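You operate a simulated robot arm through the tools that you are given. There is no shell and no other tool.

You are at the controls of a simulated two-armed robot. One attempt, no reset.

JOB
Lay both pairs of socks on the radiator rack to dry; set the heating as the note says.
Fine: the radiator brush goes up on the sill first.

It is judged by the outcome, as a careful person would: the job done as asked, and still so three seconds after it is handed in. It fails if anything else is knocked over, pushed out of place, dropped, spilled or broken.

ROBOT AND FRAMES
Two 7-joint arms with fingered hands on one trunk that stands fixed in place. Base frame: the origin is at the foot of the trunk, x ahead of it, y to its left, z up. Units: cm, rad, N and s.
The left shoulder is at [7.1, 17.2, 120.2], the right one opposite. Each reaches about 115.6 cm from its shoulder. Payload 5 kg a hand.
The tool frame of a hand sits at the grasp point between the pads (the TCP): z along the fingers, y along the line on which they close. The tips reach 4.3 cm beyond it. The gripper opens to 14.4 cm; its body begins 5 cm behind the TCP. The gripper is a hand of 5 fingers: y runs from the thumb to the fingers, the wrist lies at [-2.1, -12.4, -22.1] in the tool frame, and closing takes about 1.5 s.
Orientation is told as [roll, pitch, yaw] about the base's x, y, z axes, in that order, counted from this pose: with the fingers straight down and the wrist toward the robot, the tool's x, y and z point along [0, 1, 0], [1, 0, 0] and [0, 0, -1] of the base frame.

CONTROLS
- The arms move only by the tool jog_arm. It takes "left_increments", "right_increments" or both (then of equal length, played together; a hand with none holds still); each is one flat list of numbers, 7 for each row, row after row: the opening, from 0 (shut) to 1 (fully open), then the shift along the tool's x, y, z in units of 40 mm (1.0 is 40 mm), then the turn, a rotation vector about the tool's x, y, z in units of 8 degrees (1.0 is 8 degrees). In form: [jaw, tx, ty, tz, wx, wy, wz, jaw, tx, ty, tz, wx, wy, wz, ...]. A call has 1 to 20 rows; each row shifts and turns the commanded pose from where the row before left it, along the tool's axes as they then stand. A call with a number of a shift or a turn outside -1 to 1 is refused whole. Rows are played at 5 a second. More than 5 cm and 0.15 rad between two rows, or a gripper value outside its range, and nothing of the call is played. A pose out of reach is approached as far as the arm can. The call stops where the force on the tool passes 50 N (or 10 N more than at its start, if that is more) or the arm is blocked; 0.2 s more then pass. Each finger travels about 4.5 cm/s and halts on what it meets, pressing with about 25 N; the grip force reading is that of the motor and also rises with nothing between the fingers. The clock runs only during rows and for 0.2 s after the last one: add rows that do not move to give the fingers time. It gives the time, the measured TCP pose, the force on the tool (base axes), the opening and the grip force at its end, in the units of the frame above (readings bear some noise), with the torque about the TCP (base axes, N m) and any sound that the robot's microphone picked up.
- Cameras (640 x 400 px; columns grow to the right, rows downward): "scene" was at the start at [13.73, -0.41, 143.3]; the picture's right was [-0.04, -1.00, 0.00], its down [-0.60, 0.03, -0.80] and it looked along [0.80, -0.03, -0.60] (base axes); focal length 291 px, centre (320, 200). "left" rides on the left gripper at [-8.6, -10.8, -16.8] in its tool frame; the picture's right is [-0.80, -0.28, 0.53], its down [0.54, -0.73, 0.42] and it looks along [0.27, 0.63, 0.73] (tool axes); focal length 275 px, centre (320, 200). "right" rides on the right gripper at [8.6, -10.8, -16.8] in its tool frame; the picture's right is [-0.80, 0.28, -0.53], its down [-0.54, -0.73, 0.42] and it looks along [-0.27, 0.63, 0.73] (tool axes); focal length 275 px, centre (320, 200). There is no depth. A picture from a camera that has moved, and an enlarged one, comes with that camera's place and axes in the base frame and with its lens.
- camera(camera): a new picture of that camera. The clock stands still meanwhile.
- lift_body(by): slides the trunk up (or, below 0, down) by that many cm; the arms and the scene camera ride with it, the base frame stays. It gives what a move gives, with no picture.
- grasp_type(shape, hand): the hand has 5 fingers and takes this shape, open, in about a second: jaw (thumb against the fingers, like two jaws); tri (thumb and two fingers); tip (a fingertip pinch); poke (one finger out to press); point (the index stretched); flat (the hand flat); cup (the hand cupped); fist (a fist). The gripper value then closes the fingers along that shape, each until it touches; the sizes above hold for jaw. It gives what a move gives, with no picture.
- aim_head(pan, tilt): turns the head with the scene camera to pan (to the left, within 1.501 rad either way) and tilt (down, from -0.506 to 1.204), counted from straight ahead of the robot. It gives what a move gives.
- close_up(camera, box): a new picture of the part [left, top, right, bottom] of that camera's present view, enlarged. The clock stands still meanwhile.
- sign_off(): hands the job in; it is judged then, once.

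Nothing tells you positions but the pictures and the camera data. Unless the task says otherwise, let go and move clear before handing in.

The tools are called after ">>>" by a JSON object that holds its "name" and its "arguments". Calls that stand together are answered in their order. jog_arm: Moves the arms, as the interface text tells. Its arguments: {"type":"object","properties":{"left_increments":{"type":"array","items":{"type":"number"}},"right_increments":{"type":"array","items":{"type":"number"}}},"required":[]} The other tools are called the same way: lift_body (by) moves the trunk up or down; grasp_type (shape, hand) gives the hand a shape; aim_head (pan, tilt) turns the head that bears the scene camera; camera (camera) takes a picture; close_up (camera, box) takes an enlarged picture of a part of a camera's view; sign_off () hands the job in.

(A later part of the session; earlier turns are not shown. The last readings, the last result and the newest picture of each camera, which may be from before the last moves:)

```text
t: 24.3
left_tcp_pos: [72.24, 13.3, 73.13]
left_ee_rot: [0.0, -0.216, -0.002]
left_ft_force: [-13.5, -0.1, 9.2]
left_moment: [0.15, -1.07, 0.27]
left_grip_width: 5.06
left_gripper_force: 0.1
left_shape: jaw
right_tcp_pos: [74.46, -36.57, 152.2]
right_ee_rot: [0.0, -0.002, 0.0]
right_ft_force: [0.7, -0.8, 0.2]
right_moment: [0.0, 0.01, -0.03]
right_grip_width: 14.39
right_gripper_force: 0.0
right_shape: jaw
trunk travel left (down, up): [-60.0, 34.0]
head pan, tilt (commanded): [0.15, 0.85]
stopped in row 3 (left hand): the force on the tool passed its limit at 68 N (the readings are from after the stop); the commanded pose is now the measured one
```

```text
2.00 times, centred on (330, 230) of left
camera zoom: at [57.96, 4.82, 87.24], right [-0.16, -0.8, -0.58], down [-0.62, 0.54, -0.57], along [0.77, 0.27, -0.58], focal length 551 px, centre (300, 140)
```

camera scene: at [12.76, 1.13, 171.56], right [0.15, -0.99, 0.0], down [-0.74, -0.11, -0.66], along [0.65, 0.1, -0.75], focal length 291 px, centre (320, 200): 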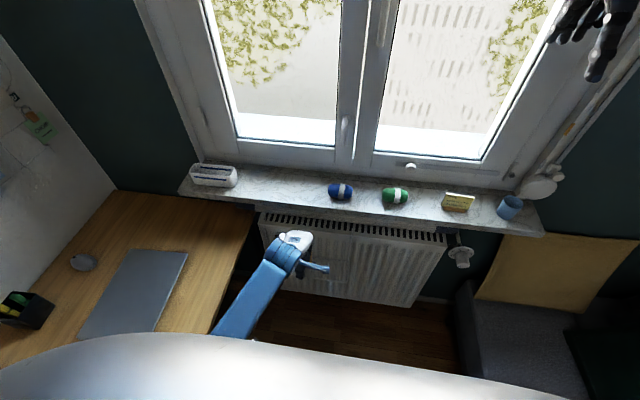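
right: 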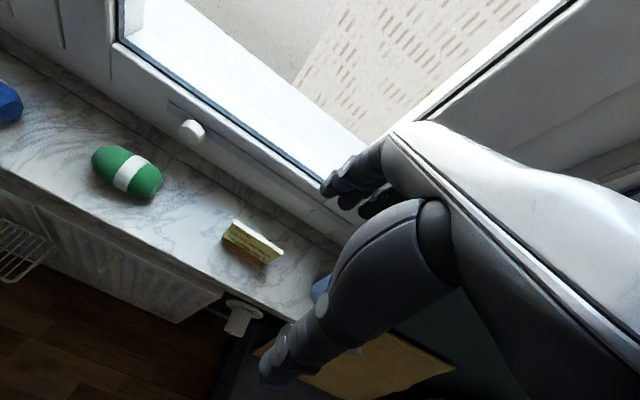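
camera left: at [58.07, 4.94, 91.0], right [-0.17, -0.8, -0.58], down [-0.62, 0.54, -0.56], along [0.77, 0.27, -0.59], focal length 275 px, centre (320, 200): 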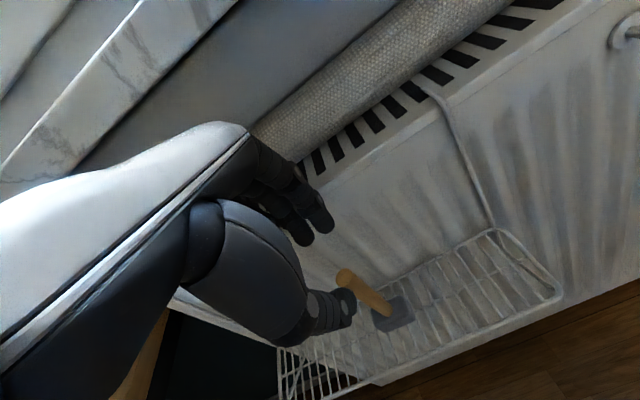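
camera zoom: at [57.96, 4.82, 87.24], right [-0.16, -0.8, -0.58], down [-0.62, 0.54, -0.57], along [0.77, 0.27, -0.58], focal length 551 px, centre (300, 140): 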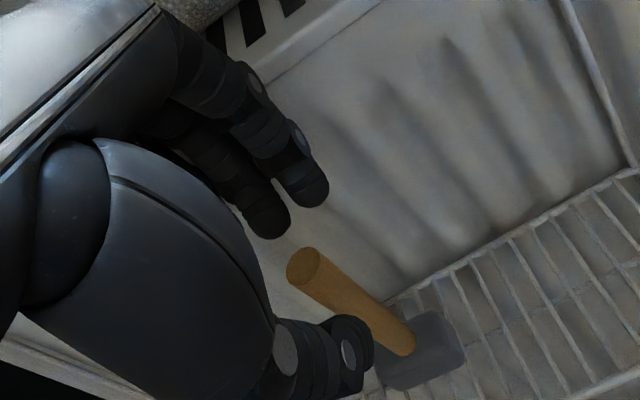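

The fingers' outer curve touched the radiator's front top edge, so this hand orientation is too bulky behind the handle. I'll back off and re-approach with the palm facing right and the fingers pointing forward-down, closing sideways on the handle.

>>> {"name": "jog_arm", "arguments": {"left_increments": [0.36, 0, -0.1, -0.3, 0, 0, 0, 0.36, 0, 0.05, -0.49, 0, 0, 0, 0.36, 0, 0, -0.5, 0, 0, 0, 0.36, 0, -0.53, -0.75, 0.5, 0, 0, 0.36, 0, -0.53, -0.75, 0.5, 0, 0, 0.36, 0, -0.7, -0.6, 0.5, 0, 0, 0.36, 0, -0.9, 0, 0, 0, 0]}}

>>> {"name": "camera", "arguments": {"camera": "left"}}

>>> {"name": "camera", "arguments": {"camera": "scene"}}

```text
t: 25.9
left_tcp_pos: [59.01, 13.5, 85.66]
left_ee_rot: [0.0, -0.009, -0.004]
left_ft_force: [0.1, -0.3, 0.7]
left_moment: [0.04, -0.04, 0.0]
left_grip_width: 5.2
left_gripper_force: 0.0
left_shape: jaw
right_tcp_pos: [74.51, -36.45, 152.11]
right_ee_rot: [0.001, -0.001, -0.001]
right_ft_force: [-0.3, 0.6, 0.4]
right_moment: [0.01, -0.06, 0.01]
right_grip_width: 14.41
right_gripper_force: 0.1
right_shape: jaw
trunk travel left (down, up): [-60.0, 34.0]
head pan, tilt (commanded): [0.15, 0.85]
```

```text
taken
camera left: at [48.1, 4.84, 102.27], right [-0.28, -0.8, -0.54], down [-0.72, 0.54, -0.43], along [0.63, 0.27, -0.73], focal length 275 px, centre (320, 200)
```

left: 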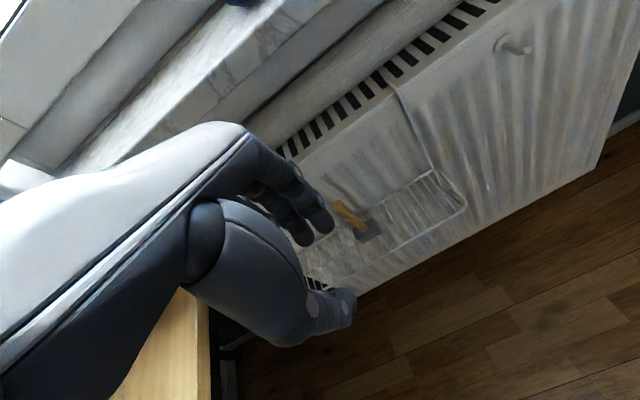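

```text
taken
camera scene: at [12.51, 1.14, 171.58], right [0.15, -0.99, 0.0], down [-0.74, -0.11, -0.66], along [0.65, 0.1, -0.75], focal length 291 px, centre (320, 200)
```

scene: 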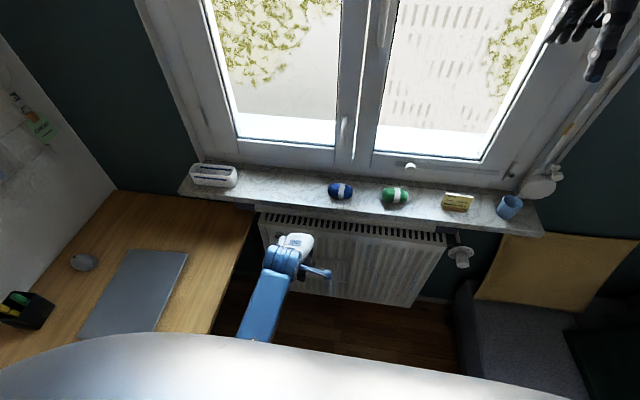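

The brush is still standing in place. Now I'll turn the left hand palm-right in free space.

>>> {"name": "jog_arm", "arguments": {"left_increments": [0.5, 0, 0, 0, 0, 0, -1, 0.5, 0, 0, 0, 0, 0, -1, 0.5, 0, 0, 0, 0, 0, -1, 0.5, 0, 0, 0, 0, 0, -1, 0.5, 0, 0, 0, 0, 0, -1, 0.5, 0, 0, 0, 0, 0, -1, 0.5, 0, 0, 0, 0, 0, -1, 0.5, 0, 0, 0, 0, 0, -1, 0.5, 0, 0, 0, 0, 0, -1, 0.5, 0, 0, 0, 0, 0, -1, 0.5, 0, 0, 0, 0, 0, -1, 0.5, 0, 0, 0, 0, 0, -0.2]}}

>>> {"name": "camera", "arguments": {"camera": "scene"}}

>>> {"name": "camera", "arguments": {"camera": "left"}}

```text
t: 26.8
left_tcp_pos: [58.06, 24.06, 83.4]
left_ee_rot: [0.171, -0.073, 0.433]
left_ft_force: [0.0, -0.1, -0.5]
left_moment: [-0.01, 0.02, -0.03]
left_grip_width: 7.19
left_gripper_force: 0.0
left_shape: jaw
right_tcp_pos: [74.79, -36.45, 151.95]
right_ee_rot: [0.0, 0.001, 0.0]
right_ft_force: [-0.4, -0.5, 0.0]
right_moment: [0.0, 0.02, 0.01]
right_grip_width: 14.39
right_gripper_force: 0.0
right_shape: jaw
trunk travel left (down, up): [-60.0, 34.0]
head pan, tilt (commanded): [0.15, 0.85]
stopped in row 4 (left hand): the arm was blocked; the commanded pose is now the measured one
```

```text
taken
camera scene: at [12.8, 1.22, 171.55], right [0.15, -0.99, 0.0], down [-0.74, -0.11, -0.66], along [0.65, 0.1, -0.75], focal length 291 px, centre (320, 200)
```

scene: 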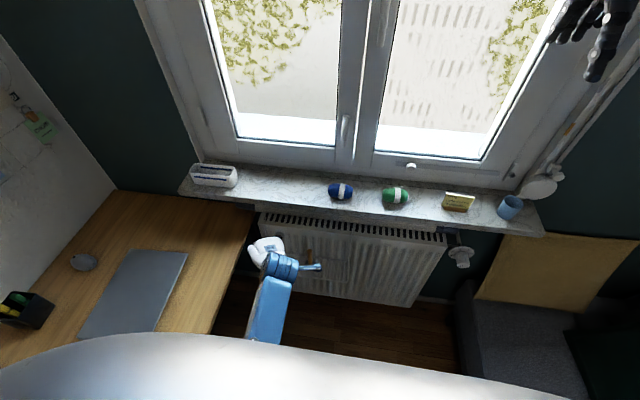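

```text
taken
camera left: at [52.05, 8.75, 97.57], right [0.08, -0.73, -0.68], down [-0.89, 0.26, -0.38], along [0.45, 0.64, -0.63], focal length 275 px, centre (320, 200)
```

left: 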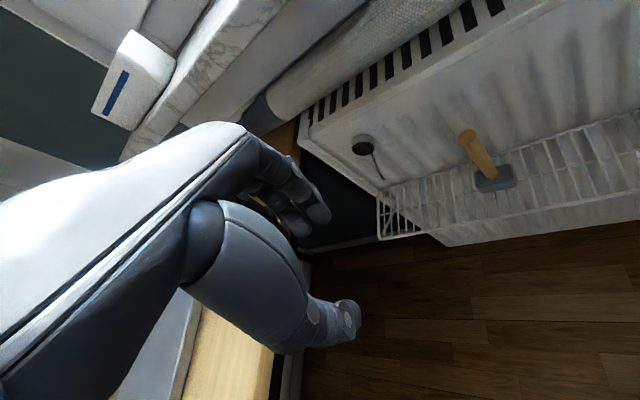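

The wrist ran into a joint limit before reaching that yaw. I'll undo the turn and go back to the straight-down style, this time keeping the hand about 1.3 cm farther from the radiator so the fingers sweep the handle toward the thumb.

>>> {"name": "jog_arm", "arguments": {"left_increments": [0.48, 0, 0, 0, 0, -0.6, 0, 0.48, 0, 0, 0, 0, -0.62, 0, 0.48, 0, 0, 0, 0.52, 0, 0, 0.48, -0.4, 0, 0, 0, 0, 1, 0.48, -0.5, 0, 0, 0, 0, 1, 0.48, -0.6, 0, 0, 0, 0, 1, 0.48, -0.6, 0, 0, 0, 0, 0.1, 0.48, -0.4, 0, 0, 0, 0, 0]}}

>>> {"name": "camera", "arguments": {"camera": "left"}}

```text
t: 28.6
left_tcp_pos: [59.63, 14.31, 83.44]
left_ee_rot: [-0.002, -0.001, -0.002]
left_ft_force: [-1.4, 0.1, -0.3]
left_moment: [-0.03, -0.03, 0.01]
left_grip_width: 6.94
left_gripper_force: 0.1
left_shape: jaw
right_tcp_pos: [74.78, -36.54, 151.94]
right_ee_rot: [0.0, -0.001, -0.001]
right_ft_force: [-1.7, -0.8, 0.1]
right_moment: [0.01, 0.01, 0.01]
right_grip_width: 14.38
right_gripper_force: 0.0
right_shape: jaw
trunk travel left (down, up): [-60.0, 34.0]
head pan, tilt (commanded): [0.15, 0.85]
```

```text
taken
camera left: at [48.82, 5.57, 100.1], right [-0.28, -0.8, -0.53], down [-0.73, 0.54, -0.42], along [0.63, 0.27, -0.73], focal length 275 px, centre (320, 200)
```

left: 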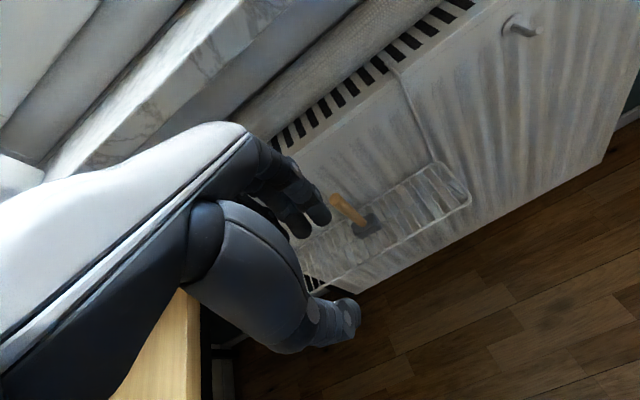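

Orientation is restored. I'll tilt 14°, hover at x≈71 above the handle and check before descending.

>>> {"name": "jog_arm", "arguments": {"left_increments": [0.48, 0, 0, 0, -0.875, 0, 0, 0.48, 0, 0, 0, -0.875, 0, 0, 0.48, 0, 0.05, 0.84, 0, 0, 0, 0.48, 0, 0.05, 0.84, 0, 0, 0, 0.48, -0.058, 0.76, 0.19, 0, 0, 0, 0.48, -0.058, 0.76, 0.19, 0, 0, 0, 0.48, -0.058, 0.76, 0.19, 0, 0, 0, 0.48, 0, 0, 0, 0, 0, 0]}}

>>> {"name": "close_up", "arguments": {"camera": "left", "box": [230, 130, 430, 330]}}

```text
t: 30.4
left_tcp_pos: [71.34, 13.52, 77.13]
left_ee_rot: [-0.003, -0.244, 0.002]
left_ft_force: [0.2, 1.2, 0.6]
left_moment: [0.01, 0.0, 0.01]
left_grip_width: 6.93
left_gripper_force: 0.1
left_shape: jaw
right_tcp_pos: [74.77, -36.61, 152.08]
right_ee_rot: [-0.002, -0.001, 0.0]
right_ft_force: [-0.7, -0.1, -0.2]
right_moment: [-0.02, -0.02, 0.01]
right_grip_width: 14.38
right_gripper_force: 0.0
right_shape: jaw
trunk travel left (down, up): [-60.0, 34.0]
head pan, tilt (commanded): [0.15, 0.85]
```

```text
2.00 times, centred on (330, 230) of left
camera zoom: at [56.75, 4.81, 90.67], right [-0.15, -0.8, -0.59], down [-0.6, 0.54, -0.59], along [0.79, 0.27, -0.56], focal length 551 px, centre (300, 140)
```

zoom: 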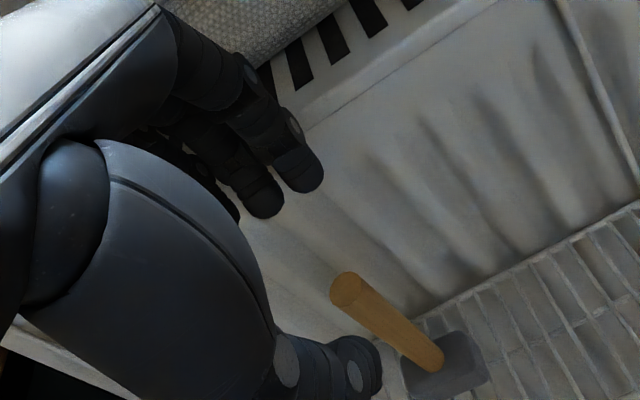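

Clear so far. I'll descend in steps with a slight pull back and watch the force.

>>> {"name": "jog_arm", "arguments": {"left_increments": [0.48, 0, -0.2, 0.42, 0, 0, 0, 0.48, 0, -0.11, 0.437, 0, 0, 0, 0.48, 0, -0.11, 0.437, 0, 0, 0]}}

>>> {"name": "close_up", "arguments": {"camera": "left", "box": [230, 130, 430, 330]}}

```text
t: 31.2
left_tcp_pos: [70.93, 13.4, 71.45]
left_ee_rot: [-0.001, -0.244, -0.001]
left_ft_force: [-0.5, 0.4, 1.1]
left_moment: [0.02, 0.02, 0.0]
left_grip_width: 6.9
left_gripper_force: 0.1
left_shape: jaw
right_tcp_pos: [74.76, -36.59, 151.87]
right_ee_rot: [0.0, 0.001, 0.0]
right_ft_force: [0.8, -0.1, 0.1]
right_moment: [0.0, 0.0, 0.01]
right_grip_width: 14.37
right_gripper_force: 0.1
right_shape: jaw
trunk travel left (down, up): [-60.0, 34.0]
head pan, tilt (commanded): [0.15, 0.85]
```

```text
2.00 times, centred on (330, 230) of left
camera zoom: at [56.38, 4.74, 85.09], right [-0.15, -0.8, -0.59], down [-0.6, 0.54, -0.59], along [0.79, 0.27, -0.56], focal length 551 px, centre (300, 140)
```

zoom: 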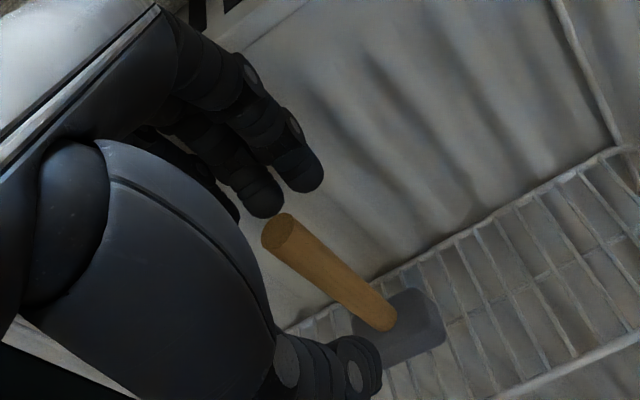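

The fingers are past the radiator edge with no contact and the handle is between index/middle and thumb. Two more steps down, then look before closing.

>>> {"name": "jog_arm", "arguments": {"left_increments": [0.48, 0, -0.11, 0.437, 0, 0, 0, 0.48, 0, -0.11, 0.437, 0, 0, 0]}}

>>> {"name": "close_up", "arguments": {"camera": "left", "box": [230, 130, 430, 330]}}

```text
t: 31.8
left_tcp_pos: [70.97, 13.53, 67.88]
left_ee_rot: [-0.001, -0.244, 0.002]
left_ft_force: [-0.7, -0.5, -0.4]
left_moment: [0.02, 0.02, -0.03]
left_grip_width: 6.92
left_gripper_force: 0.0
left_shape: jaw
right_tcp_pos: [74.89, -36.61, 151.81]
right_ee_rot: [-0.001, 0.003, 0.0]
right_ft_force: [1.1, -0.3, 0.7]
right_moment: [0.01, 0.02, 0.01]
right_grip_width: 14.36
right_gripper_force: 0.0
right_shape: jaw
trunk travel left (down, up): [-60.0, 34.0]
head pan, tilt (commanded): [0.15, 0.85]
```

```text
2.00 times, centred on (330, 230) of left
camera zoom: at [56.38, 4.79, 81.45], right [-0.15, -0.8, -0.59], down [-0.6, 0.54, -0.59], along [0.78, 0.27, -0.56], focal length 551 px, centre (300, 140)
```

zoom: 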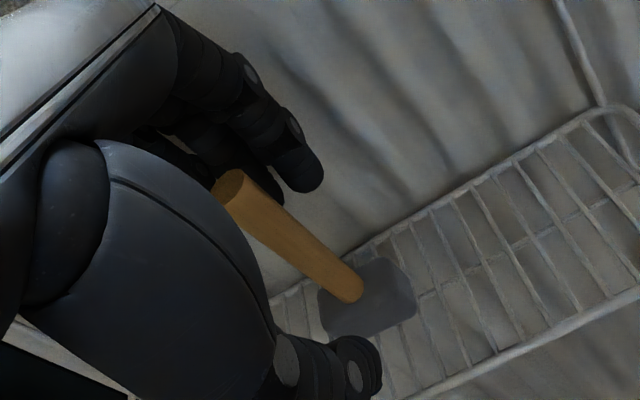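

The handle is between the fingers and thumb. Closing now.

>>> {"name": "jog_arm", "arguments": {"left_increments": [0.3, 0, 0, 0, 0, 0, 0, 0.2, 0, 0, 0, 0, 0, 0, 0.1, 0, 0, 0, 0, 0, 0, 0.05, 0, 0, 0, 0, 0, 0, 0, 0, 0, 0, 0, 0, 0, 0, 0, 0, 0, 0, 0, 0, 0, 0, 0, 0, 0, 0, 0, 0, 0, 0, 0, 0, 0]}}

>>> {"name": "close_up", "arguments": {"camera": "left", "box": [200, 100, 440, 340]}}

>>> {"name": "close_up", "arguments": {"camera": "scene", "box": [240, 200, 380, 300]}}

```text
refused: increments must hold 7 numbers for each row
```

```text
1.67 times, centred on (320, 220) of left
camera zoom: at [56.38, 4.79, 81.45], right [-0.15, -0.8, -0.59], down [-0.6, 0.54, -0.59], along [0.78, 0.27, -0.56], focal length 459 px, centre (320, 167)
```

zoom: 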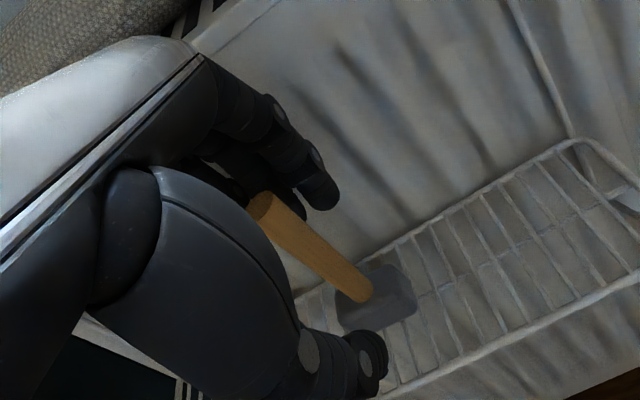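

```text
4.00 times, centred on (310, 250) of scene
camera zoom: at [12.85, 1.11, 171.55], right [0.15, -0.99, 0.0], down [-0.74, -0.11, -0.66], along [0.65, 0.1, -0.75], focal length 1165 px, centre (360, 0)
```

zoom: 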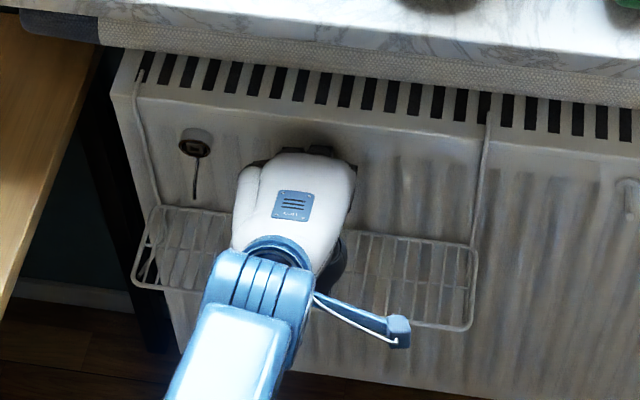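

The last call had the wrong row length, so nothing moved. I'll close the left hand on the handle now.

>>> {"name": "jog_arm", "arguments": {"left_increments": [0.3, 0, 0, 0, 0, 0, 0, 0.2, 0, 0, 0, 0, 0, 0, 0.1, 0, 0, 0, 0, 0, 0, 0.05, 0, 0, 0, 0, 0, 0, 0, 0, 0, 0, 0, 0, 0, 0, 0, 0, 0, 0, 0, 0, 0, 0, 0, 0, 0, 0, 0]}}

>>> {"name": "close_up", "arguments": {"camera": "left", "box": [200, 100, 440, 340]}}

```text
t: 33.4
left_tcp_pos: [70.94, 13.39, 67.86]
left_ee_rot: [-0.001, -0.245, 0.002]
left_ft_force: [-1.0, -0.1, 0.4]
left_moment: [0.0, -0.01, 0.01]
left_grip_width: 0.04
left_gripper_force: 25.0
left_shape: jaw
right_tcp_pos: [74.78, -36.53, 151.99]
right_ee_rot: [0.001, 0.001, 0.001]
right_ft_force: [-0.7, -0.1, -0.5]
right_moment: [0.01, -0.03, -0.02]
right_grip_width: 14.4
right_gripper_force: 0.0
right_shape: jaw
trunk travel left (down, up): [-60.0, 34.0]
head pan, tilt (commanded): [0.15, 0.85]
```

```text
1.67 times, centred on (320, 220) of left
camera zoom: at [56.33, 4.78, 81.5], right [-0.15, -0.8, -0.59], down [-0.6, 0.54, -0.59], along [0.78, 0.27, -0.56], focal length 459 px, centre (320, 167)
```

zoom: 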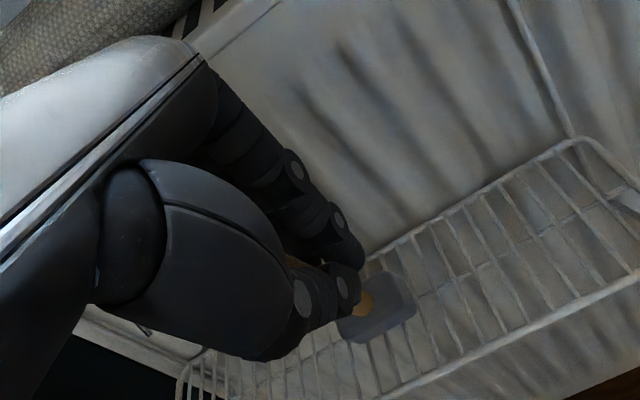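

The gripper reads shut, but the handle may be held beside the index finger. I'll lift gently by 3 cm and check whether the brush follows.

>>> {"name": "jog_arm", "arguments": {"left_increments": [0, 0, 0.06, -0.243, 0, 0, 0, 0, 0, 0.06, -0.243, 0, 0, 0, 0, 0, 0.06, -0.243, 0, 0, 0]}}

>>> {"name": "close_up", "arguments": {"camera": "left", "box": [200, 100, 440, 340]}}

```text
t: 34.2
left_tcp_pos: [70.76, 13.39, 71.1]
left_ee_rot: [0.001, -0.244, 0.003]
left_ft_force: [-0.2, -0.3, 0.0]
left_moment: [0.0, 0.0, 0.0]
left_grip_width: 0.04
left_gripper_force: 24.7
left_shape: jaw
right_tcp_pos: [74.8, -36.61, 152.12]
right_ee_rot: [0.001, 0.002, -0.001]
right_ft_force: [-0.2, 0.5, -0.5]
right_moment: [-0.02, 0.01, -0.03]
right_grip_width: 14.4
right_gripper_force: 0.1
right_shape: jaw
trunk travel left (down, up): [-60.0, 34.0]
head pan, tilt (commanded): [0.15, 0.85]
```

```text
1.67 times, centred on (320, 220) of left
camera zoom: at [56.23, 4.78, 84.56], right [-0.15, -0.8, -0.59], down [-0.6, 0.54, -0.59], along [0.78, 0.27, -0.56], focal length 459 px, centre (320, 167)
```

zoom: 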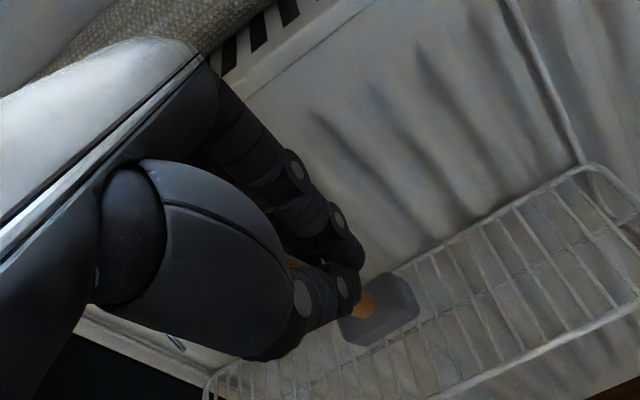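

The brush is moving with the hand. I'll draw it back clear of the rack and radiator, level the hand and raise it in front of the sill.

>>> {"name": "jog_arm", "arguments": {"left_increments": [0, 0, -0.6, -0.32, 0, 0, 0, 0, 0, -0.6, -0.32, 0, 0, 0, 0, 0, -0.6, -0.32, 0, 0, 0, 0, 0, -0.3, -0.3, 0.875, 0, 0, 0, 0, -0.3, -0.3, 0.875, 0, 0, 0, 0, 0, -0.8, 0, 0, 0, 0, 0, 0, -0.8, 0, 0, 0]}}

>>> {"name": "camera", "arguments": {"camera": "left"}}

>>> {"name": "camera", "arguments": {"camera": "scene"}}

```text
t: 35.8
left_tcp_pos: [60.0, 13.53, 81.51]
left_ee_rot: [0.001, 0.0, 0.003]
left_ft_force: [-0.8, -0.3, -1.5]
left_moment: [-0.04, -0.06, -0.01]
left_grip_width: 0.04
left_gripper_force: 25.4
left_shape: jaw
right_tcp_pos: [74.69, -36.51, 151.95]
right_ee_rot: [0.0, 0.0, 0.001]
right_ft_force: [0.5, 0.6, -0.8]
right_moment: [0.01, -0.01, -0.01]
right_grip_width: 14.41
right_gripper_force: 0.1
right_shape: jaw
trunk travel left (down, up): [-60.0, 34.0]
head pan, tilt (commanded): [0.15, 0.85]
```

```text
taken
camera left: at [49.25, 4.91, 98.17], right [-0.28, -0.8, -0.54], down [-0.73, 0.54, -0.42], along [0.63, 0.27, -0.73], focal length 275 px, centre (320, 200)
```

left: 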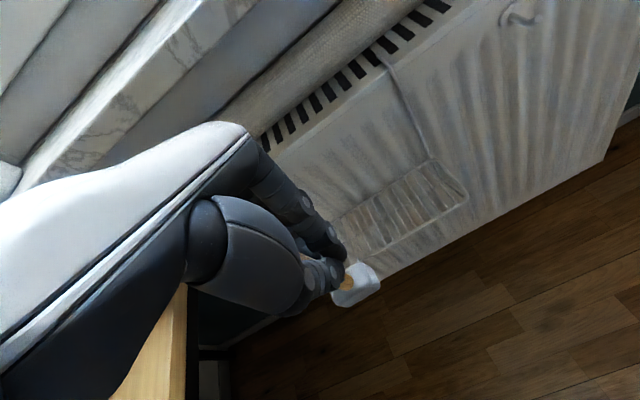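

```text
taken
camera scene: at [12.69, 1.12, 171.56], right [0.15, -0.99, 0.0], down [-0.74, -0.11, -0.66], along [0.65, 0.1, -0.75], focal length 291 px, centre (320, 200)
```

scene: 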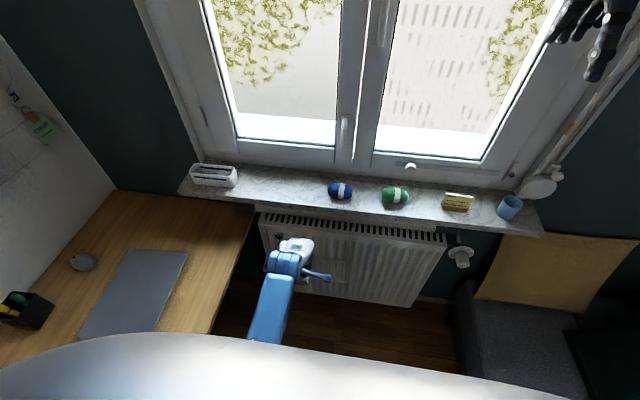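

The brush is in hand and the rack is empty. I'll raise it to above sill height and check how it hangs in the grip.

>>> {"name": "jog_arm", "arguments": {"left_increments": [0, 0, 0, -1, 0, 0, 0, 0, 0, 0, -1, 0, 0, 0, 0, 0, 0, -1, 0, 0, 0, 0, 0, 0, -1, 0, 0, 0, 0, 0.2, 0, -1, 0, 0, 0, 0, 0.2, 0, -1, 0, 0, 0, 0, 0.2, 0, -1, 0, 0, 0, 0, 0.2, 0, -0.8, 0, 0, 0]}}

>>> {"name": "camera", "arguments": {"camera": "left"}}

>>> {"name": "close_up", "arguments": {"camera": "left", "box": [260, 180, 420, 330]}}

>>> {"name": "camera", "arguments": {"camera": "scene"}}

```text
t: 37.6
left_tcp_pos: [60.07, 16.71, 112.57]
left_ee_rot: [-0.004, 0.001, 0.002]
left_ft_force: [-0.2, -0.2, -0.3]
left_moment: [0.02, 0.0, -0.02]
left_grip_width: 0.03
left_gripper_force: 24.8
left_shape: jaw
right_tcp_pos: [74.93, -36.54, 151.86]
right_ee_rot: [0.0, 0.002, 0.0]
right_ft_force: [-0.6, 0.3, -0.1]
right_moment: [-0.04, 0.01, 0.04]
right_grip_width: 14.38
right_gripper_force: 0.0
right_shape: jaw
trunk travel left (down, up): [-60.0, 34.0]
head pan, tilt (commanded): [0.15, 0.85]
```

```text
taken
camera left: at [49.22, 8.14, 129.24], right [-0.28, -0.8, -0.53], down [-0.73, 0.54, -0.42], along [0.63, 0.27, -0.73], focal length 275 px, centre (320, 200)
```

left: 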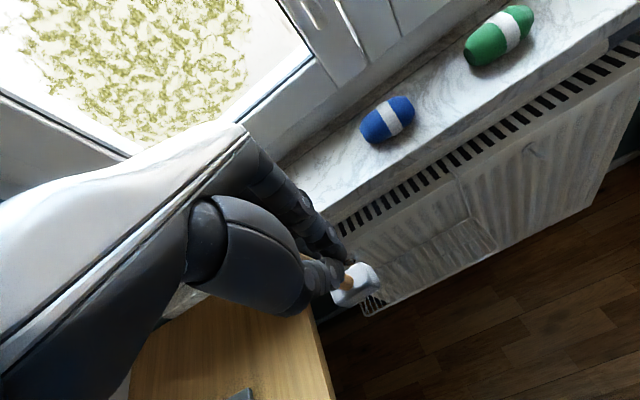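

```text
2.67 times, centred on (340, 255) of left
camera zoom: at [49.22, 8.14, 129.24], right [-0.28, -0.8, -0.53], down [-0.73, 0.54, -0.42], along [0.63, 0.27, -0.73], focal length 734 px, centre (267, 53)
```

zoom: 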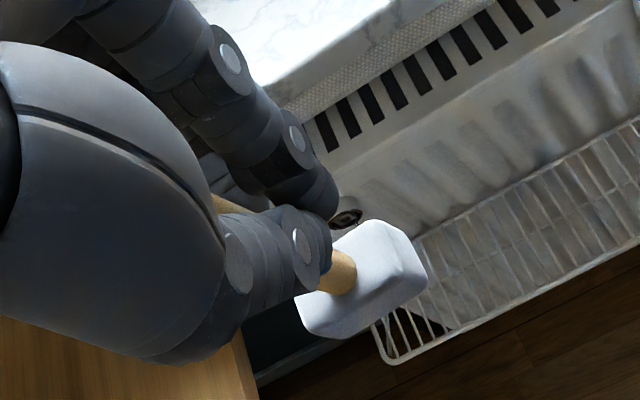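

```text
taken
camera scene: at [12.78, 1.15, 171.55], right [0.15, -0.99, 0.0], down [-0.74, -0.11, -0.66], along [0.65, 0.1, -0.75], focal length 291 px, centre (320, 200)
```

scene: 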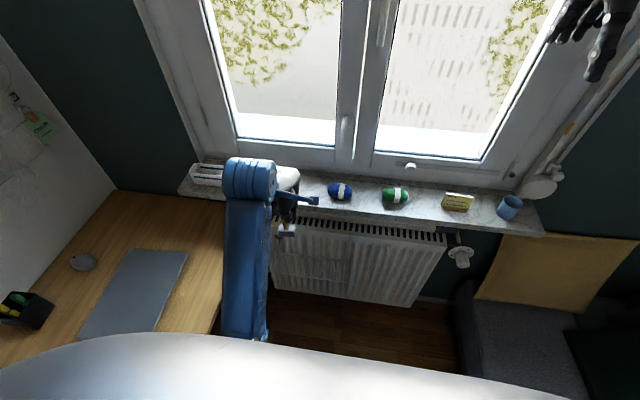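

The brush hangs nearly vertical in the grip. I'll carry it over the free stretch of sill between the box and the blue socks.

>>> {"name": "jog_arm", "arguments": {"left_increments": [0, 0.2, 0.85, 0, 0, 0, 0, 0, 0.2, 0.85, 0, 0, 0, 0, 0, 0.2, 0.85, 0, 0, 0, 0, 0, 0.2, 0.85, 0, 0, 0, 0, 0, 0.2, 0.85, 0, 0, 0, 0, 0, 0.2, 0.85, 0, 0, 0, 0, 0, 0, 0, 0, 0, 0, 0]}}

>>> {"name": "camera", "arguments": {"camera": "left"}}

>>> {"name": "close_up", "arguments": {"camera": "scene", "box": [180, 120, 420, 270]}}

```text
t: 39.2
left_tcp_pos: [80.5, 21.6, 112.64]
left_ee_rot: [-0.002, 0.001, 0.002]
left_ft_force: [0.0, 0.2, -0.6]
left_moment: [-0.01, -0.05, -0.01]
left_grip_width: 0.04
left_gripper_force: 24.6
left_shape: jaw
right_tcp_pos: [74.78, -36.62, 152.03]
right_ee_rot: [0.001, -0.001, 0.0]
right_ft_force: [0.1, -0.2, -0.3]
right_moment: [-0.01, -0.02, -0.01]
right_grip_width: 14.37
right_gripper_force: 0.1
right_shape: jaw
trunk travel left (down, up): [-60.0, 34.0]
head pan, tilt (commanded): [0.15, 0.85]
```

```text
taken
camera left: at [69.63, 12.89, 129.22], right [-0.28, -0.8, -0.53], down [-0.73, 0.54, -0.42], along [0.63, 0.27, -0.73], focal length 275 px, centre (320, 200)
```

left: 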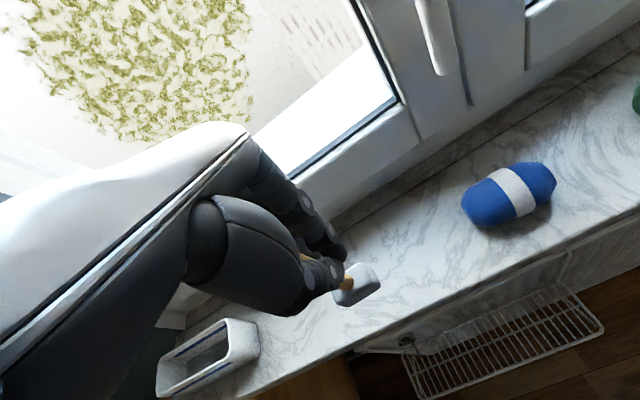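

```text
2.67 times, centred on (300, 195) of scene
camera zoom: at [12.71, 1.11, 171.56], right [0.15, -0.99, 0.0], down [-0.74, -0.11, -0.66], along [0.65, 0.1, -0.75], focal length 777 px, centre (373, 213)
```

zoom: 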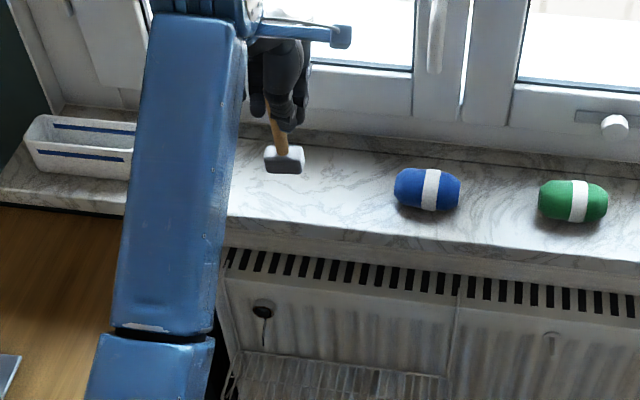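

The brush is above clear sill, about 79–80 in x. I'll nudge it 1.2 cm inward and lower it to just above the surface.

>>> {"name": "jog_arm", "arguments": {"left_increments": [0, 0, 0.3, 0.5, 0, 0, 0, 0, 0, 0, 0.5, 0, 0, 0, 0, 0, 0, 0.4, 0, 0, 0]}}

>>> {"name": "camera", "arguments": {"camera": "left"}}

>>> {"name": "close_up", "arguments": {"camera": "scene", "box": [240, 140, 340, 210]}}

```text
t: 40.0
left_tcp_pos: [81.73, 21.49, 106.86]
left_ee_rot: [-0.002, 0.001, 0.002]
left_ft_force: [0.3, 0.0, -0.8]
left_moment: [0.0, 0.01, -0.03]
left_grip_width: 0.03
left_gripper_force: 24.8
left_shape: jaw
right_tcp_pos: [74.73, -36.62, 151.99]
right_ee_rot: [0.0, -0.001, 0.001]
right_ft_force: [0.2, 0.1, 0.0]
right_moment: [-0.04, 0.02, -0.02]
right_grip_width: 14.37
right_gripper_force: 0.0
right_shape: jaw
trunk travel left (down, up): [-60.0, 34.0]
head pan, tilt (commanded): [0.15, 0.85]
```

```text
taken
camera left: at [70.84, 12.82, 123.61], right [-0.28, -0.8, -0.53], down [-0.73, 0.54, -0.42], along [0.63, 0.27, -0.73], focal length 275 px, centre (320, 200)
```

left: 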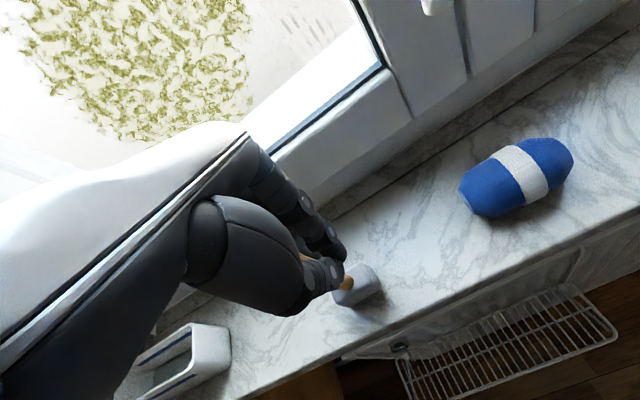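

```text
5.71 times, centred on (290, 175) of scene
camera zoom: at [12.71, 1.13, 171.57], right [0.15, -0.99, 0.0], down [-0.74, -0.11, -0.66], along [0.65, 0.1, -0.75], focal length 1664 px, centre (491, 343)
```

zoom: 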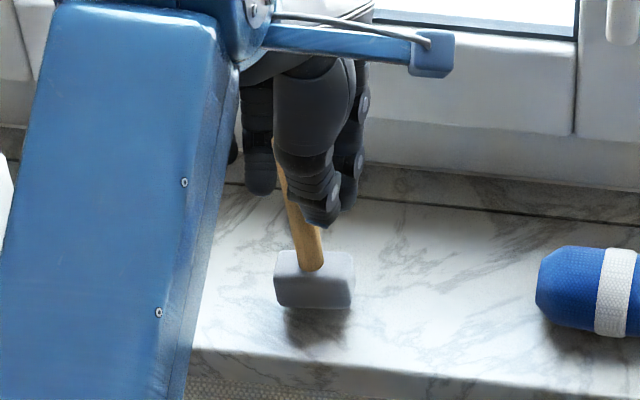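

The handle leans a few degrees (bottom to the right). I'll roll the hand slightly to square the brush before setting it down.

>>> {"name": "jog_arm", "arguments": {"left_increments": [0, 0, 0, 0, 0, 0.8, 0, 0, 0, 0, 0, 0, 0, 0]}}

>>> {"name": "close_up", "arguments": {"camera": "left", "box": [290, 210, 430, 330]}}

>>> {"name": "close_up", "arguments": {"camera": "scene", "box": [250, 150, 320, 200]}}

```text
t: 40.6
left_tcp_pos: [81.67, 21.62, 106.89]
left_ee_rot: [0.112, -0.002, 0.003]
left_ft_force: [0.5, -0.3, -0.3]
left_moment: [0.01, 0.01, 0.02]
left_grip_width: 0.02
left_gripper_force: 25.3
left_shape: jaw
right_tcp_pos: [74.74, -36.5, 151.99]
right_ee_rot: [-0.002, 0.001, 0.0]
right_ft_force: [0.0, 0.1, 0.4]
right_moment: [0.02, 0.01, -0.01]
right_grip_width: 14.38
right_gripper_force: 0.1
right_shape: jaw
trunk travel left (down, up): [-60.0, 34.0]
head pan, tilt (commanded): [0.15, 0.85]
```

```text
3.33 times, centred on (360, 270) of left
camera zoom: at [70.85, 11.06, 122.49], right [-0.28, -0.73, -0.62], down [-0.73, 0.59, -0.36], along [0.63, 0.35, -0.7], focal length 918 px, centre (187, -33)
```

zoom: 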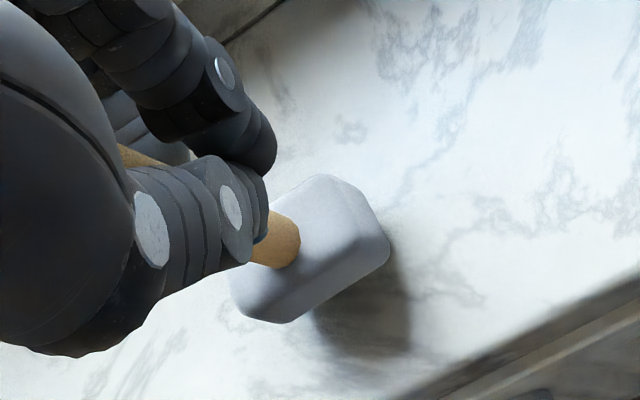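

```text
8.00 times, centred on (285, 175) of scene
camera zoom: at [12.74, 1.14, 171.56], right [0.15, -0.99, 0.0], down [-0.74, -0.11, -0.66], along [0.65, 0.1, -0.75], focal length 2330 px, centre (600, 400)
```

zoom: 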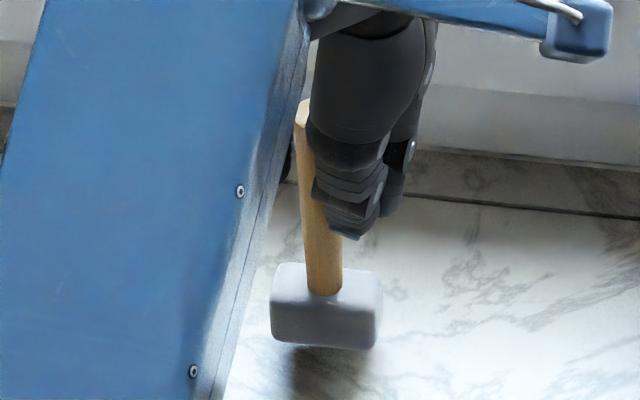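

Roll looks right now. I'll lower in small steps to feel for the sill.

>>> {"name": "jog_arm", "arguments": {"left_increments": [0, 0, 0, 0.1, 0, 0, 0, 0, 0, 0, 0.1, 0, 0, 0, 0, 0, 0, 0.1, 0, 0, 0]}}

>>> {"name": "close_up", "arguments": {"camera": "scene", "box": [250, 150, 320, 200]}}

>>> {"name": "close_up", "arguments": {"camera": "left", "box": [290, 210, 430, 330]}}

```text
t: 41.4
left_tcp_pos: [81.75, 21.7, 105.66]
left_ee_rot: [0.111, -0.002, 0.004]
left_ft_force: [0.8, 0.4, 2.5]
left_moment: [0.05, -0.03, -0.02]
left_grip_width: 0.06
left_gripper_force: 25.4
left_shape: jaw
right_tcp_pos: [74.75, -36.56, 151.96]
right_ee_rot: [0.0, 0.0, 0.0]
right_ft_force: [0.1, -0.2, -0.9]
right_moment: [-0.03, 0.0, -0.02]
right_grip_width: 14.39
right_gripper_force: 0.0
right_shape: jaw
trunk travel left (down, up): [-60.0, 34.0]
head pan, tilt (commanded): [0.15, 0.85]
```

```text
8.00 times, centred on (285, 175) of scene
camera zoom: at [12.73, 1.14, 171.57], right [0.15, -0.99, 0.0], down [-0.74, -0.11, -0.66], along [0.65, 0.1, -0.75], focal length 2330 px, centre (600, 400)
```

zoom: 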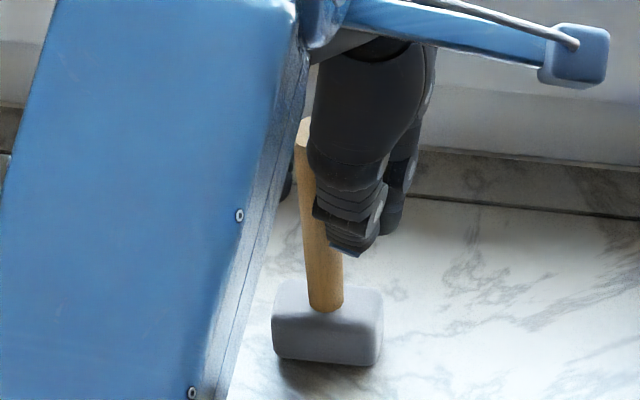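

```text
3.33 times, centred on (360, 270) of left
camera zoom: at [70.85, 11.15, 121.38], right [-0.28, -0.73, -0.62], down [-0.73, 0.59, -0.36], along [0.63, 0.35, -0.7], focal length 918 px, centre (187, -33)
```

zoom: 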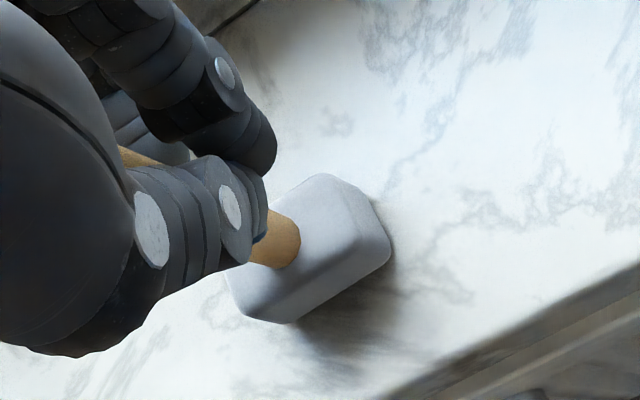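

First contact is felt at the back edge, so the brush top leans slightly forward. I'll tilt it back about 4° and ease down a little more.

>>> {"name": "jog_arm", "arguments": {"left_increments": [0, 0, 0, -0.05, -0.5, 0, 0, 0, 0, 0, 0.08, 0, 0, 0, 0, 0, 0, 0.08, 0, 0, 0]}}

>>> {"name": "close_up", "arguments": {"camera": "scene", "box": [250, 150, 320, 200]}}

>>> {"name": "close_up", "arguments": {"camera": "left", "box": [290, 210, 430, 330]}}

```text
t: 42.2
left_tcp_pos: [81.74, 21.6, 105.1]
left_ee_rot: [0.112, -0.067, -0.004]
left_ft_force: [0.5, -1.3, -0.4]
left_moment: [0.02, 0.04, -0.03]
left_grip_width: 0.0
left_gripper_force: 24.9
left_shape: jaw
right_tcp_pos: [74.87, -36.44, 152.02]
right_ee_rot: [0.0, 0.001, 0.0]
right_ft_force: [0.5, -0.3, -0.9]
right_moment: [-0.02, 0.02, 0.0]
right_grip_width: 14.37
right_gripper_force: 0.1
right_shape: jaw
trunk travel left (down, up): [-60.0, 34.0]
head pan, tilt (commanded): [0.15, 0.85]
```

```text
8.00 times, centred on (285, 175) of scene
camera zoom: at [12.83, 1.11, 171.55], right [0.15, -0.99, 0.0], down [-0.74, -0.11, -0.66], along [0.65, 0.1, -0.75], focal length 2330 px, centre (600, 400)
```

zoom: 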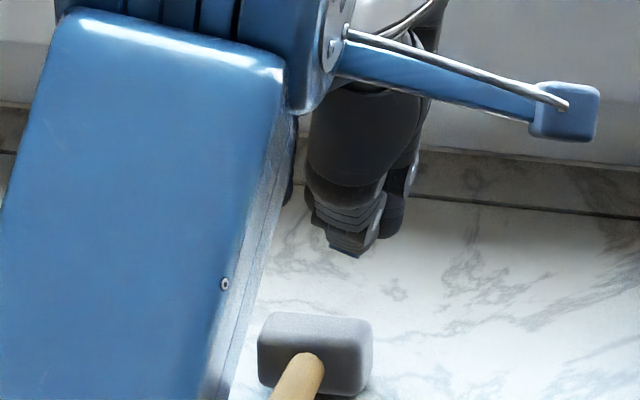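

```text
3.33 times, centred on (360, 270) of left
camera zoom: at [69.77, 11.25, 120.07], right [-0.25, -0.73, -0.64], down [-0.69, 0.59, -0.41], along [0.68, 0.34, -0.65], focal length 918 px, centre (187, -33)
```

zoom: 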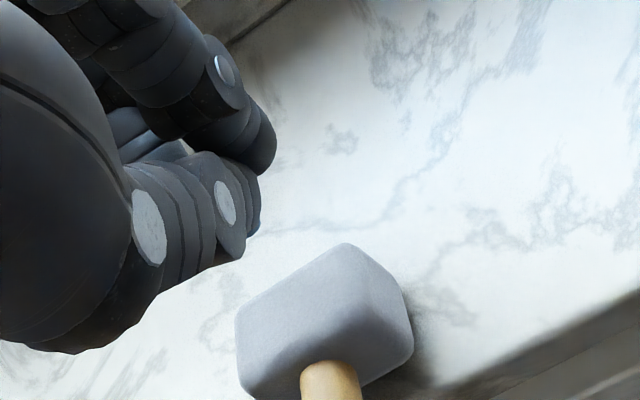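

The brush slipped out of the grip and seems to have tipped toward the robot on the sill. I'll look at where it is right away.

>>> {"name": "camera", "arguments": {"camera": "scene"}}

>>> {"name": "close_up", "arguments": {"camera": "scene", "box": [220, 150, 380, 270]}}

>>> {"name": "camera", "arguments": {"camera": "left"}}

```text
taken
camera scene: at [12.83, 1.11, 171.55], right [0.15, -0.99, 0.0], down [-0.74, -0.11, -0.66], along [0.65, 0.1, -0.75], focal length 291 px, centre (320, 200)
```

scene: 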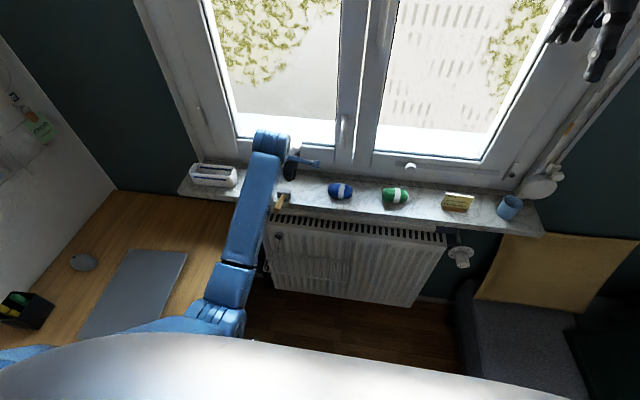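

```text
3.33 times, centred on (300, 210) of scene
camera zoom: at [12.83, 1.11, 171.55], right [0.15, -0.99, 0.0], down [-0.74, -0.11, -0.66], along [0.65, 0.1, -0.75], focal length 971 px, centre (387, 167)
```

zoom: 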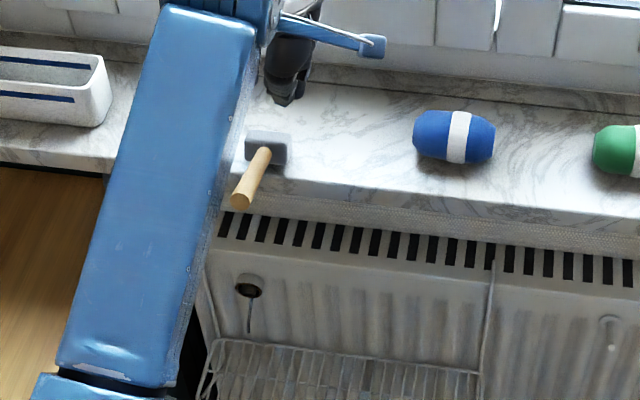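

```text
taken
camera left: at [69.77, 11.25, 120.07], right [-0.25, -0.73, -0.64], down [-0.69, 0.59, -0.41], along [0.68, 0.34, -0.65], focal length 275 px, centre (320, 200)
```

left: 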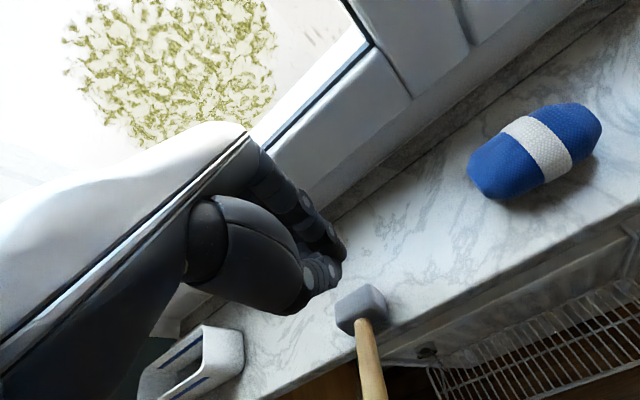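

The brush appears caught mid-tip with its handle toward me. Pictures don't advance time, so I'll zoom in from both cameras to judge its pose precisely before acting.

>>> {"name": "close_up", "arguments": {"camera": "scene", "box": [270, 180, 318, 220]}}

>>> {"name": "close_up", "arguments": {"camera": "left", "box": [300, 260, 440, 400]}}

>>> {"name": "camera", "arguments": {"camera": "right"}}

```text
10.00 times, centred on (294, 200) of scene
camera zoom: at [12.83, 1.11, 171.55], right [0.15, -0.99, 0.0], down [-0.74, -0.11, -0.66], along [0.65, 0.1, -0.75], focal length 2913 px, centre (580, 200)
```

zoom: 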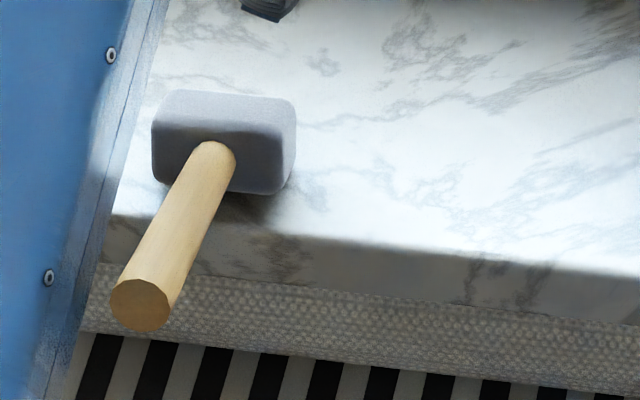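

```text
2.86 times, centred on (370, 330) of left
camera zoom: at [69.77, 11.25, 120.07], right [-0.25, -0.73, -0.64], down [-0.69, 0.59, -0.41], along [0.68, 0.34, -0.65], focal length 786 px, centre (177, -171)
```

zoom: 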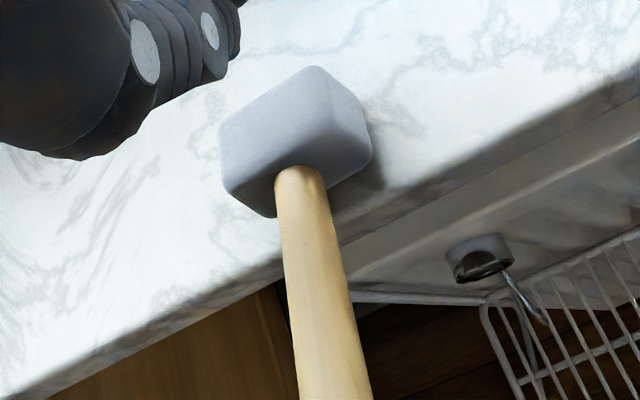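

```text
taken
camera right: at [63.94, -27.98, 168.68], right [0.28, -0.8, 0.53], down [-0.73, -0.54, -0.42], along [0.63, -0.27, -0.73], focal length 275 px, centre (320, 200)
```

right: 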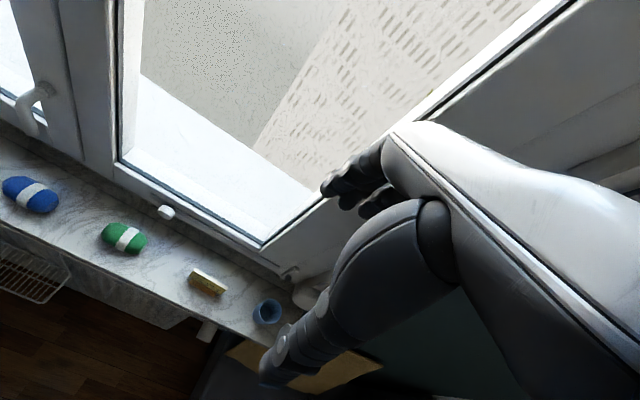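

The handle is about 13° above horizontal with the head well back from the sill edge, so it should settle lying on the sill. I'll let a moment pass without moving and check.

>>> {"name": "jog_arm", "arguments": {"left_increments": [0, 0, 0, 0, 0, 0, 0]}}

>>> {"name": "close_up", "arguments": {"camera": "scene", "box": [270, 180, 318, 220]}}

>>> {"name": "close_up", "arguments": {"camera": "left", "box": [300, 260, 440, 400]}}

```text
t: 42.6
left_tcp_pos: [81.67, 21.65, 105.34]
left_ee_rot: [0.111, -0.069, -0.007]
left_ft_force: [0.4, 0.5, -0.5]
left_moment: [-0.02, -0.01, -0.02]
left_grip_width: 0.0
left_gripper_force: 25.3
left_shape: jaw
right_tcp_pos: [74.77, -36.52, 152.01]
right_ee_rot: [0.0, 0.002, 0.001]
right_ft_force: [0.5, -0.5, 0.2]
right_moment: [0.01, 0.02, 0.01]
right_grip_width: 14.37
right_gripper_force: 0.1
right_shape: jaw
trunk travel left (down, up): [-60.0, 34.0]
head pan, tilt (commanded): [0.15, 0.85]
```

```text
10.00 times, centred on (294, 200) of scene
camera zoom: at [12.76, 1.12, 171.56], right [0.15, -0.99, 0.0], down [-0.74, -0.11, -0.66], along [0.65, 0.1, -0.75], focal length 2913 px, centre (580, 200)
```

zoom: 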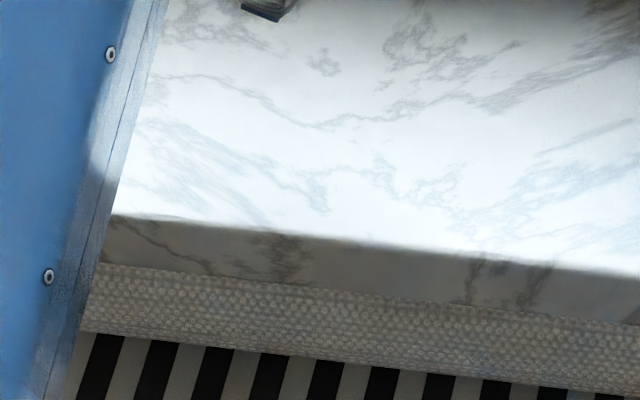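

```text
2.86 times, centred on (370, 330) of left
camera zoom: at [69.74, 11.28, 120.12], right [-0.25, -0.73, -0.64], down [-0.69, 0.59, -0.41], along [0.68, 0.34, -0.65], focal length 786 px, centre (177, -171)
```

zoom: 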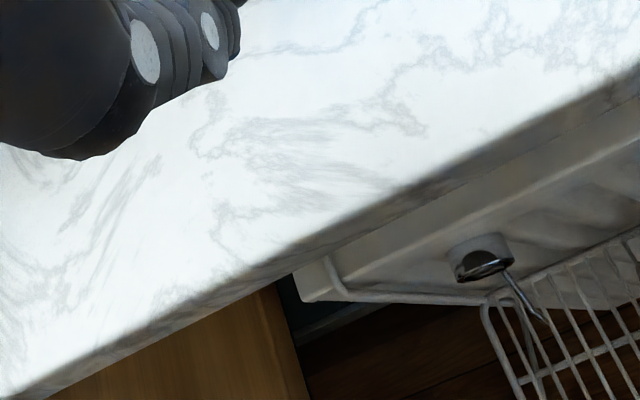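

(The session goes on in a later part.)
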